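You operate a simulated robot arm through the tools that you are given. There is no shell and no other tool. Be economical: measure what you need, move in short steps, check, and stop when the job is done.

Carry out the task below with a simulated robot arm. There is one attempt and no reset: what you move stays moved.

TASK
Put the shoe brush on the foot of the bed.
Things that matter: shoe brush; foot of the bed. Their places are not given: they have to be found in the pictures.

Only the result counts: the job must be done as asked and must still hold three seconds after the hand-in. Knocking over, shifting, dropping, spilling or breaking anything else fails it.

THE ROBOT
A 6-joint arm with a two-finger parallel gripper, fixed in place. Base frame: the origin is at the foot of the arm, x ahead of it, y to its left, z up; the work surface is at about z = 0. Lengths are in mm, angles in rad, forces in N, time in s.
With the tool pointing down near the work surface it reaches from about 140 to 580 mm from the base axis. Its first joint turns from -1.152 to 1.152 rad. Payload 2.1 kg.
Tool frame: the origin (TCP) lies between the finger pads and is the grasp point; the fingertips stand 30 mm ahead of it; z points along the fingers, y is the line along which they close. Largest opening 94 mm; finger width 28, thickness 10; the body of the gripper, 50 by 96 mm, starts 55 mm behind the TCP.
Orientation is that of the tool frame in the base frame, as a unit quaternion [x, y, z, w]. With the fingers straight down and closing along the base's y, the tool's x points along the base's -x, its y along +y and its z along -z.

THE INTERFACE
- The arm moves only by the tool drive_tool. Its argument "deltas" is a list of rows, each a list of 7 numbers: the shift along the base's x, y, z in units of 40 mm (1.0 is 40 mm), then the turn, a rotation vector about the base's x, y, z in units of 6 degrees (1.0 is 6 degrees), then the gripper command, from -1 (fully open) to 1 (shut), values between in proportion. In form: [[dx, dy, dz, wx, wy, wz, grip], ...]. A call has 1 to 12 rows; each row shifts and turns the commanded pose from where the row before left it. A call with a number of a shift or a turn outside -1 to 1 is refused whole. A row lasts 0.2 s, in which the tool goes at most 50 mm and 0.15 rad; a call with a longer step from one row to the next is refused whole, and so is a gripper value outside its range. A pose out of reach is approached as far as the arm can. The call stops where the force on the tool passes 40 N (or 10 N more than at its start, if that is more) or the arm is blocked; 0.2 s more then pass. Each finger travels about 72 mm/s and halts on what it meets, pressing with about 39 N; the grip force reading is that of the motor and also rises with nothing between the fingers. The clock runs only during rows and for 0.2 s after the last one: add rows that do not move to give the fingers time. It gives the time, the measured TCP pose, the force on the tool (base axes), the opening and the grip force at its end, in the units of the frame above (readings bear some noise).
- Cameras (640 x 400 px; columns grow to the right, rows downward): "scene" is fixed at [63.7, -378.2, 482.7]; the picture's right is [0.67, -0.74, 0.00], its down [-0.43, -0.39, -0.82] and it looks along [0.60, 0.55, -0.58] (base axes); focal length 296 px, centre (320, 200). "wrist" rides on the gripper at [-37, 0, -58] in the tool frame; the picture's right is [0.00, -1.00, 0.00], its down [0.97, 0.00, -0.24] and it looks along [0.24, 0.00, 0.97] (tool axes); focal length 218 px, centre (320, 200).
- grab_frame(camera): a new picture of that camera. The clock stands still meanwhile.
- probe_pixels(camera, pixels): for up to 12 pixels [column, row] of the newest picture of that camera ("zoom" is the newest enlarged one), the place [x, y, z] in the base frame of the surface seen there, good to about 2 mm. The clock stands still meanwhile.
- inspect(camera, box): a new picture of the part [left, top, right, bottom] of that camera's present view, enlarged. The clock stands still meanwhile.
- finish_job(): hands the job in; it is judged then, once.

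Keep the steps short. Do not move on a guess: measure, check each grasp and each placing, and mend mistakes. In all there are 60 turns and 20 pictures (those below and enlarged ones count). Leave the gripper open and the arm clear of the work at the hand-in unless told otherwise, and finish with a single line.

The tools are called after "Request:" by a JSON object that holds its "api" and its "payload". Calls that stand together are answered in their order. drive_tool: Moves the arm, as the interface text tells. Its arguments: {"type":"object","properties":{"deltas":{"type":"array","items":{"type":"array","items":{"type":"number"}}}},"required":["deltas"]} The other tools are called the same way: grab_frame (camera) takes a picture; probe_pixels (camera, pixels) gives the place of the surface under pixels of a picture; inspect (camera, box) takes an enlarged picture of a part of a camera's view; finish_job () hands the job in.

At the start:

```text
t: 0.0
ee_pos: [352.9, -49.1, 242.7]
ee_rot: [0.001, 1.0, 0.0, 0.0]
ft_force: [0.1, 0.5, -0.3]
grip_width: 94.0
gripper_force: 0.1
```

scene: 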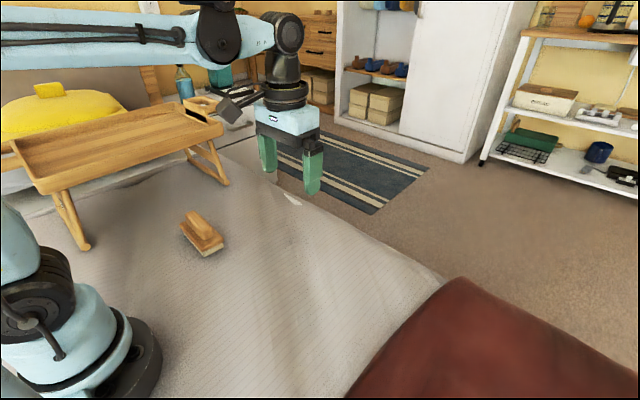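
wrist: 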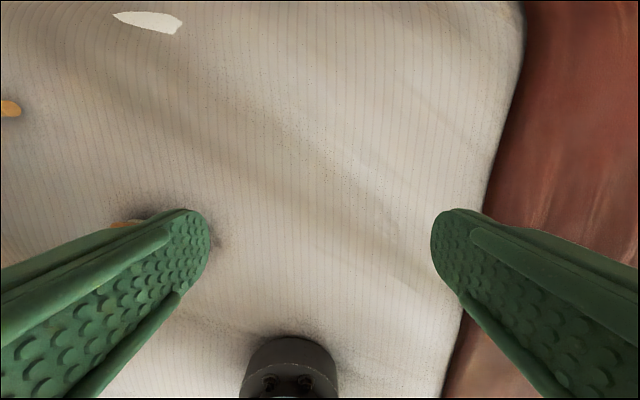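

The brush is at about (202,233) in the scene picture, and the red-brown part at the bed's -y end looks like the foot. I'll enlarge the brush and probe points on the foot.

Request:
{"api": "probe_pixels", "payload": {"camera": "scene", "pixels": [[400, 300], [440, 275], [460, 300], [480, 340], [420, 370], [540, 350], [560, 390], [300, 300], [380, 340], [500, 300], [630, 380], [440, 395]]}}

Request:
{"api": "inspect", "payload": {"camera": "scene", "box": [150, 190, 270, 265]}}

Request:
{"api": "inspect", "payload": {"camera": "scene", "box": [320, 200, 640, 400]}}

```text
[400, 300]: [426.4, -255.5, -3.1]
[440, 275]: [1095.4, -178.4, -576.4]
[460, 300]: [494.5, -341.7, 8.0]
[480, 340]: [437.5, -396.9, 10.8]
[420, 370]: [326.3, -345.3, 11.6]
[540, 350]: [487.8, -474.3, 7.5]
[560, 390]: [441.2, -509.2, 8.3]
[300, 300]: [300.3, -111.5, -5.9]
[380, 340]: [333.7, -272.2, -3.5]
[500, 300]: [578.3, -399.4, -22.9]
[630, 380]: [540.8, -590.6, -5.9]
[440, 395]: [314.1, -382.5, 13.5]
```

```text
5.33 times, centred on (210, 228) of scene
```

zoom: 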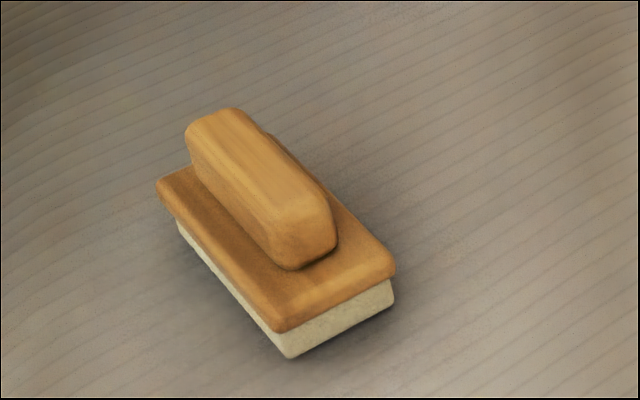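

```text
2.00 times, centred on (480, 300) of scene
```

zoom: 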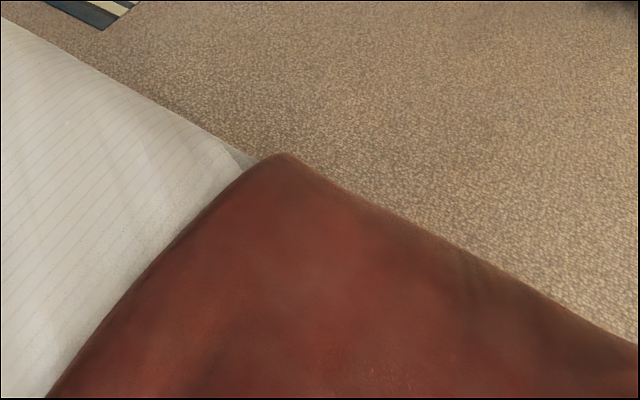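

The red blanket is flat at the foot, at z≈10 from y≈-300 onward. Next I'll probe the brush corners and handle, with zoom positions converted to scene pixels, plus the placing area.

Request:
{"api": "probe_pixels", "payload": {"camera": "scene", "pixels": [[191, 213.5], [195, 212], [207, 234], [211, 230], [201, 223], [181, 225], [203, 251], [222.5, 240], [203, 256], [430, 350], [450, 370], [460, 385]]}}

```text
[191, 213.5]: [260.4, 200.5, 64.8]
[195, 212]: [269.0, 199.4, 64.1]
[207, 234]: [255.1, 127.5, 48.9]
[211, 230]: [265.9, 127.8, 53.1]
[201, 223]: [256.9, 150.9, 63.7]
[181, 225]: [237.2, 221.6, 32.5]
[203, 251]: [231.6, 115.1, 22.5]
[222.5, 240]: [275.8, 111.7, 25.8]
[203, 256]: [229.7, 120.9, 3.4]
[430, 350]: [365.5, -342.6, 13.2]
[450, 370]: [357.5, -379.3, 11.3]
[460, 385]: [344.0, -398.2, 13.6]
```

The handle runs nearly along y, centred at about (259,163) with its top at z≈64, so the fingers must close along x. I'll check the tray's clearance before planning.

Request:
{"api": "probe_pixels", "payload": {"camera": "scene", "pixels": [[221, 130], [130, 160], [40, 190], [85, 246], [225, 183], [70, 215], [205, 155], [213, 104], [187, 231], [198, 243], [193, 222], [215, 236]]}}

```text
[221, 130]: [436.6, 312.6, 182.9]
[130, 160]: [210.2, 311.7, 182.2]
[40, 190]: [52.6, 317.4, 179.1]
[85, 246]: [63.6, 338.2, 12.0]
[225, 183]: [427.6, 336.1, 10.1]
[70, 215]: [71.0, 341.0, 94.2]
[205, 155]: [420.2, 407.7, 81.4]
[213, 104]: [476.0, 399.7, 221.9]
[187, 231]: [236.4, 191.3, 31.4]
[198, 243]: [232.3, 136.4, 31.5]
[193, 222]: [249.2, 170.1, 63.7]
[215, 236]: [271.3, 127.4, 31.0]
```

The tray edge is at y≥312, which leaves room. I'll move above the brush at the present height while turning 72° of the −94° about z.

Request:
{"api": "drive_tool", "payload": {"deltas": [[-0.196, 0.442, 0, 0, 0, -1, -1], [-0.196, 0.442, 0, 0, 0, -1, -1], [-0.196, 0.442, 0, 0, 0, -1, -1], [-0.196, 0.442, 0, 0, 0, -1, -1], [-0.196, 0.442, 0, 0, 0, -1, -1], [-0.196, 0.442, 0, 0, 0, -1, -1], [-0.196, 0.442, 0, 0, 0, -1, -1], [-0.196, 0.442, 0, 0, 0, -1, -1], [-0.196, 0.442, 0, 0, 0, -1, -1], [-0.196, 0.442, 0, 0, 0, -1, -1], [-0.196, 0.442, 0, 0, 0, -1, -1], [-0.196, 0.442, 0, 0, 0, -1, -1]]}}

```text
t: 2.6
ee_pos: [259.3, 165.2, 241.8]
ee_rot: [0.588, 0.809, -0.001, 0.0]
ft_force: [-0.4, 0.1, 0.0]
grip_width: 94.0
gripper_force: 0.0
```

The tool is at (259,165) as planned. I'll turn the remaining 22° and go down 80 mm.

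Request:
{"api": "drive_tool", "payload": {"deltas": [[0, 0, -0.5, 0, 0, -0.92, -1], [0, 0, -0.5, 0, 0, -0.92, -1], [0, 0, -0.5, 0, 0, -0.92, -1], [0, 0, -0.5, 0, 0, -0.91, -1], [0, 0, 0, 0, 0, 0, -1]]}}

Request:
{"api": "grab_frame", "payload": {"camera": "wrist"}}

```text
t: 3.8
ee_pos: [259.9, 164.1, 161.3]
ee_rot: [0.732, 0.681, 0.0, -0.001]
ft_force: [-1.2, -0.1, -0.7]
grip_width: 94.0
gripper_force: 0.0
```

```text
15 pictures are left
```

wrist: 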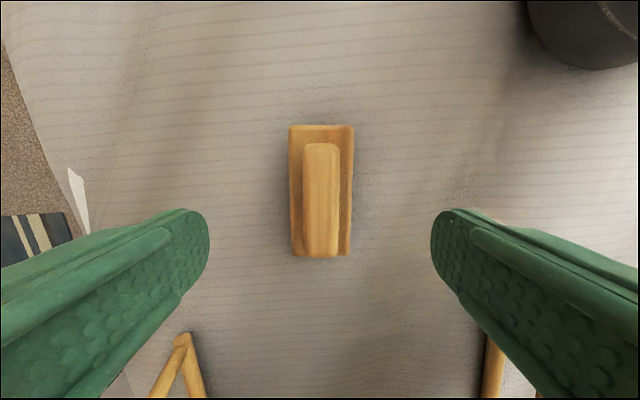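

The brush is aligned between the fingers. I'll probe the handle's edges for its exact centre and height.

Request:
{"api": "probe_pixels", "payload": {"camera": "wrist", "pixels": [[306, 200], [336, 200], [320, 148], [320, 245], [294, 200], [348, 200], [320, 131], [306, 235], [336, 235], [320, 200]]}}

```text
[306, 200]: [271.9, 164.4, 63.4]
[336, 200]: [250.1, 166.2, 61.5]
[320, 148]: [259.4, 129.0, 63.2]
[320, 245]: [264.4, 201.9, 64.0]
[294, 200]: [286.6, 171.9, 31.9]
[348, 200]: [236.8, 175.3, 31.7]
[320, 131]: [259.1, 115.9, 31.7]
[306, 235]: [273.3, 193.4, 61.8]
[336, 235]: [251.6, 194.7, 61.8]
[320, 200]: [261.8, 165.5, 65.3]
```

The handle is 22–28 mm wide, spans z 32–64 and is centred at (262,165). I'll descend to TCP z≈66 so the tips stop at 36, just above the base plate.

Request:
{"api": "drive_tool", "payload": {"deltas": [[0.04, 0.02, -0.5, 0, 0, 0, -1], [0, 0, -0.5, 0, 0, 0, -1], [0, 0, -0.5, 0, 0, 0, -1], [0, 0, -0.4, 0, 0, 0, -1], [0, 0, -0.3, 0, 0, 0, -1], [0, 0, -0.18, 0, 0, 0, -1], [0, 0, 0, 0, 0, 0, -1]]}}

```text
t: 5.4
ee_pos: [261.7, 165.4, 66.0]
ee_rot: [0.731, 0.682, 0.0, 0.0]
ft_force: [-0.4, -0.1, 0.2]
grip_width: 93.8
gripper_force: 0.1
```

The tool is at the right height with no contact, so I'll close on the handle.

Request:
{"api": "drive_tool", "payload": {"deltas": [[0, 0, 0, 0, 0, 0, 1], [0, 0, 0, 0, 0, 0, 1], [0, 0, 0, 0, 0, 0, 1], [0, 0, 0, 0, 0, 0, 1], [0, 0, 0, 0, 0, 0, 1]]}}

```text
t: 6.6
ee_pos: [261.8, 164.8, 67.1]
ee_rot: [0.731, 0.682, -0.001, 0.0]
ft_force: [0.0, -0.5, 0.6]
grip_width: 31.6
gripper_force: 38.3
```

The fingers halted at 31.6 mm with 38 N of grip. I'll lift 60 mm and check.

Request:
{"api": "drive_tool", "payload": {"deltas": [[0, 0, 0.2, 0, 0, 0, 1], [0, 0, 0.4, 0, 0, 0, 1], [0, 0, 0.5, 0, 0, 0, 1], [0, 0, 0.4, 0, 0, 0, 1], [0, 0, 0, 0, 0, 0, 1]]}}

Request:
{"api": "grab_frame", "payload": {"camera": "wrist"}}

Request:
{"api": "inspect", "payload": {"camera": "scene", "box": [120, 100, 312, 220]}}

```text
t: 7.8
ee_pos: [261.8, 165.3, 126.4]
ee_rot: [0.731, 0.683, 0.0, -0.001]
ft_force: [0.2, 0.2, -1.7]
grip_width: 31.6
gripper_force: 39.1
```

```text
14 pictures are left
```

wrist: 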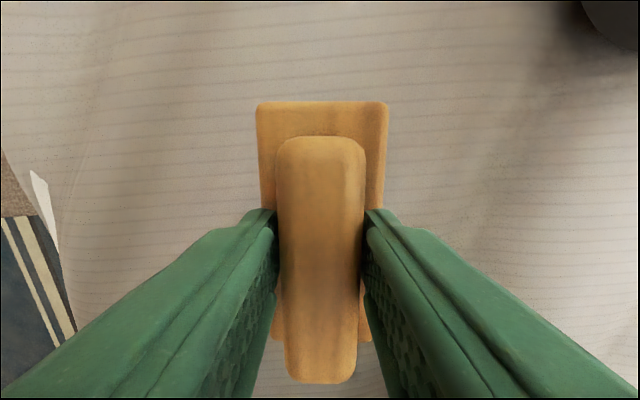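

```text
3.33 times, centred on (216, 160) of scene
```

zoom: 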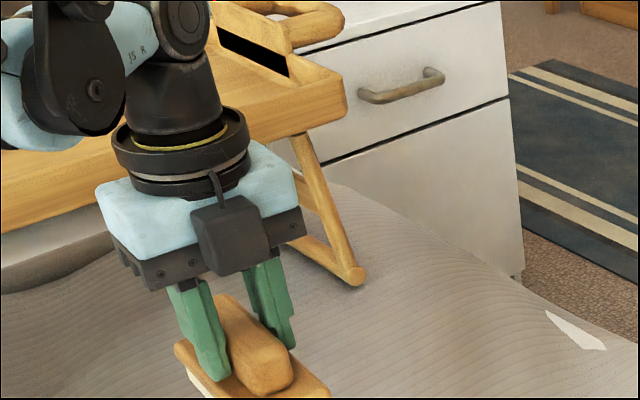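

The brush is held level. I'll raise it another 40 mm and carry it toward (340,−400) over the blanket in two calls.

Request:
{"api": "drive_tool", "payload": {"deltas": [[0, 0, 0.5, 0, 0, 0, 1], [0, -0.3, 0.5, 0, 0, 0, 1], [0.1, -0.6, 0, 0, 0, 0, 1], [0.12, -0.75, 0, 0, 0, 0, 1], [0.12, -0.75, 0, 0, 0, 0, 1], [0.12, -0.75, 0, 0, 0, 0, 1], [0.12, -0.75, 0, 0, 0, 0, 1], [0.12, -0.75, 0, 0, 0, 0, 1], [0.12, -0.75, 0, 0, 0, 0, 1], [0.12, -0.75, 0, 0, 0, 0, 1], [0.12, -0.6, 0, 0, 0, 0, 1], [0.1, -0.4, 0, 0, 0, 0, 1]]}}

```text
t: 10.4
ee_pos: [308.4, -122.8, 166.9]
ee_rot: [0.731, 0.682, 0.0, 0.0]
ft_force: [0.4, -0.4, -1.4]
grip_width: 31.6
gripper_force: 39.1
```

The grip is still holding. The remaining shift is about +32 in x and −277 in y.

Request:
{"api": "drive_tool", "payload": {"deltas": [[0.08, -0.4, 0, 0, 0, 0, 1], [0.08, -0.6, 0, 0, 0, 0, 1], [0.08, -0.75, 0, 0, 0, 0, 1], [0.08, -0.75, 0, 0, 0, 0, 1], [0.08, -0.75, 0, 0, 0, 0, 1], [0.08, -0.75, 0, 0, 0, 0, 1], [0.08, -0.75, 0, 0, 0, 0, 1], [0.08, -0.75, 0, 0, 0, 0, 1], [0.08, -0.75, 0, 0, 0, 0, 1], [0.05, -0.45, 0, 0, 0, 0, 1], [0.03, -0.22, 0, 0, 0, 0, 1], [0, 0, 0, 0, 0, 0, 1]]}}

Request:
{"api": "grab_frame", "payload": {"camera": "wrist"}}

Request:
{"api": "grab_frame", "payload": {"camera": "scene"}}

```text
t: 13.0
ee_pos: [339.7, -398.9, 166.4]
ee_rot: [0.731, 0.682, 0.001, 0.001]
ft_force: [0.1, -0.2, -1.1]
grip_width: 31.6
gripper_force: 39.2
```

```text
12 pictures are left
```

wrist: 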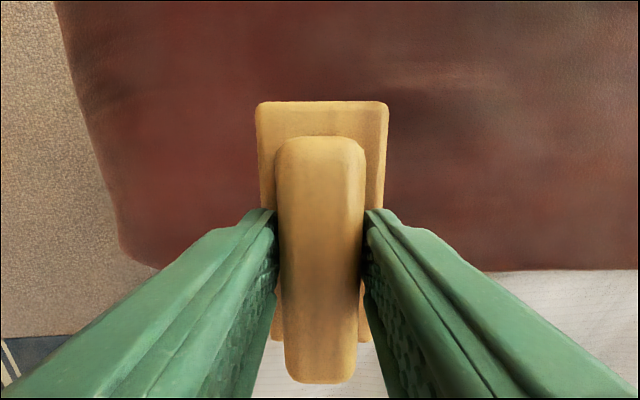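

```text
11 pictures are left
```

scene: 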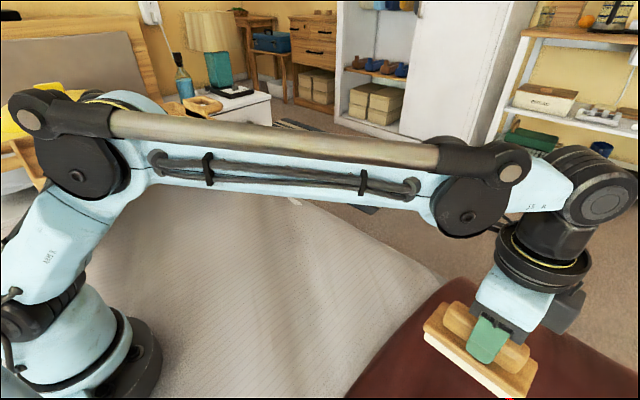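

The brush hangs over the blanket. I'll probe the blanket's near edge and the surface heights around it.

Request:
{"api": "probe_pixels", "payload": {"camera": "wrist", "pixels": [[560, 262], [450, 255], [560, 280], [180, 200], [220, 150], [430, 150], [450, 200], [320, 80], [150, 250], [320, 20], [480, 100], [240, 80]]}}

```text
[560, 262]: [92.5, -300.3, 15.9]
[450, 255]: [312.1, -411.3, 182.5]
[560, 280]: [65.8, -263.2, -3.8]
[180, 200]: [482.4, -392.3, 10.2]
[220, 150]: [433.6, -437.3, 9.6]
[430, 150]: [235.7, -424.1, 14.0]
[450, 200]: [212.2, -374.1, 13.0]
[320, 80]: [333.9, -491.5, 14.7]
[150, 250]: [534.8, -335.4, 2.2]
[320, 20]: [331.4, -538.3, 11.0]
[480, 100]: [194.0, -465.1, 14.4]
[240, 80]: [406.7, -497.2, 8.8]
```

The blanket there is flat at z≈12 and its edge is near y=−295, so the brush will lie fully on it. Contact should come near TCP z≈80. I'll go down to about 92 first.

Request:
{"api": "drive_tool", "payload": {"deltas": [[0, 0, -0.4, 0, 0, 0, 1], [0, 0, -0.5, 0, 0, 0, 1], [0, 0, -0.5, 0, 0, 0, 1], [0, 0, -0.3, 0, 0, 0, 1], [0, 0, -0.15, 0, 0, 0, 1], [0, 0, 0, 0, 0, 0, 1]]}}

```text
t: 14.4
ee_pos: [339.9, -398.8, 92.8]
ee_rot: [0.731, 0.682, 0.0, 0.001]
ft_force: [-0.1, 0.1, -0.5]
grip_width: 31.6
gripper_force: 38.7
```

There's no contact yet, so I'll lower slowly in 2 mm steps.

Request:
{"api": "drive_tool", "payload": {"deltas": [[0, 0, -0.06, 0, 0, 0, 1], [0, 0, -0.06, 0, 0, 0, 1], [0, 0, -0.05, 0, 0, 0, 1], [0, 0, -0.05, 0, 0, 0, 1], [0, 0, -0.05, 0, 0, 0, 1], [0, 0, 0, 0, 0, 0, 1]]}}

```text
t: 15.8
ee_pos: [338.9, -398.1, 81.4]
ee_rot: [0.731, 0.682, 0.0, -0.001]
ft_force: [-0.2, -0.3, -1.6]
grip_width: 31.6
gripper_force: 38.9
```

Request:
{"api": "drive_tool", "payload": {"deltas": [[0, 0, -0.025, 0, 0, 0, 1], [0, 0, -0.025, 0, 0, 0, 1], [0, 0, 0, 0, 0, 0, 1]]}}

Request:
{"api": "inspect", "payload": {"camera": "scene", "box": [400, 275, 600, 400]}}

```text
t: 16.6
ee_pos: [340.6, -398.7, 81.3]
ee_rot: [0.732, 0.682, 0.001, 0.0]
ft_force: [-3.4, 1.6, 17.3]
grip_width: 32.0
gripper_force: 38.5
```

```text
3.20 times, centred on (500, 338) of scene
```

zoom: 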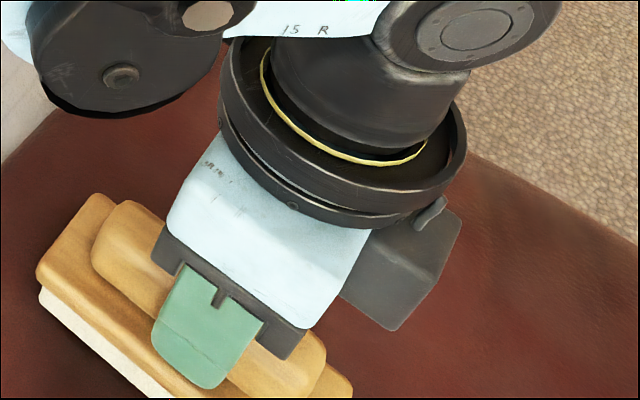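

A force of 17 N shows the brush is resting on the blanket. I'll ease up 1 mm and open.

Request:
{"api": "drive_tool", "payload": {"deltas": [[0, 0, 0.03, 0, 0, 0, 1], [0, 0, 0, 0, 0, 0, -1], [0, 0, 0, 0, 0, 0, -1], [0, 0, 0, 0, 0, 0, -1], [0, 0, 0, 0, 0, 0, -1], [0, 0, 0, 0, 0, 0, -1]]}}

```text
t: 18.0
ee_pos: [339.5, -397.9, 81.5]
ee_rot: [0.731, 0.682, 0.001, 0.0]
ft_force: [-0.4, 0.6, 0.7]
grip_width: 94.1
gripper_force: 0.1
```

The gripper is open. I'll lift straight up 100 mm and then back toward +y.

Request:
{"api": "drive_tool", "payload": {"deltas": [[0, 0, 0.3, 0, 0, 0, -1], [0, 0, 0.5, 0, 0, 0, -1], [0, 0, 0.6, 0, 0, 0, -1], [0, 0, 0.6, 0, 0, 0, -1], [0, 0, 0.5, 0, 0, 0, -1], [0, 0.5, 0.3, 0, 0, 0, -1], [0, 0.7, 0, 0, 0, 0, -1], [0, 0.7, 0, 0, 0, 0, -1], [0, 0.7, 0, 0, 0, 0, -1], [0, 0.7, 0, 0, 0, 0, -1], [0, 0.5, 0, 0, 0, 0, -1], [0, 0, 0, 0, 0, 0, -1]]}}

Request:
{"api": "grab_frame", "payload": {"camera": "scene"}}

```text
t: 20.6
ee_pos: [339.6, -247.6, 193.2]
ee_rot: [0.731, 0.682, 0.0, 0.0]
ft_force: [0.0, -0.4, -0.4]
grip_width: 93.9
gripper_force: 0.0
```

```text
9 pictures are left
```

scene: 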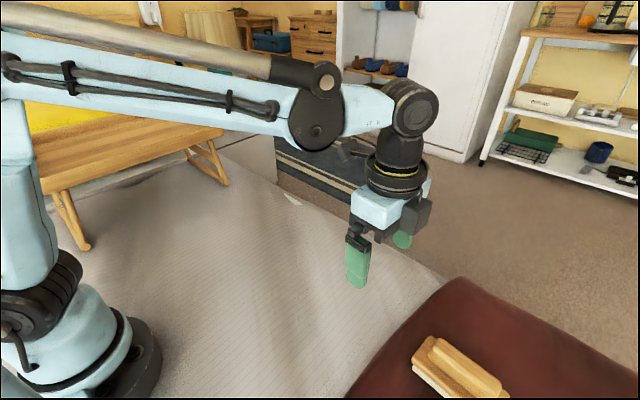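

The brush lies upright and fully on the red blanket at the foot of the bed, around (458,368). The arm is clear, the gripper is open and nothing else has moved, so I'll hand in.

Request:
{"api": "finish_job", "payload": {}}

```text
The job is handed in.
```

The shoe brush is resting upright on the red blanket at the foot of the bed, the gripper is open, the arm is clear, and the job is handed in.
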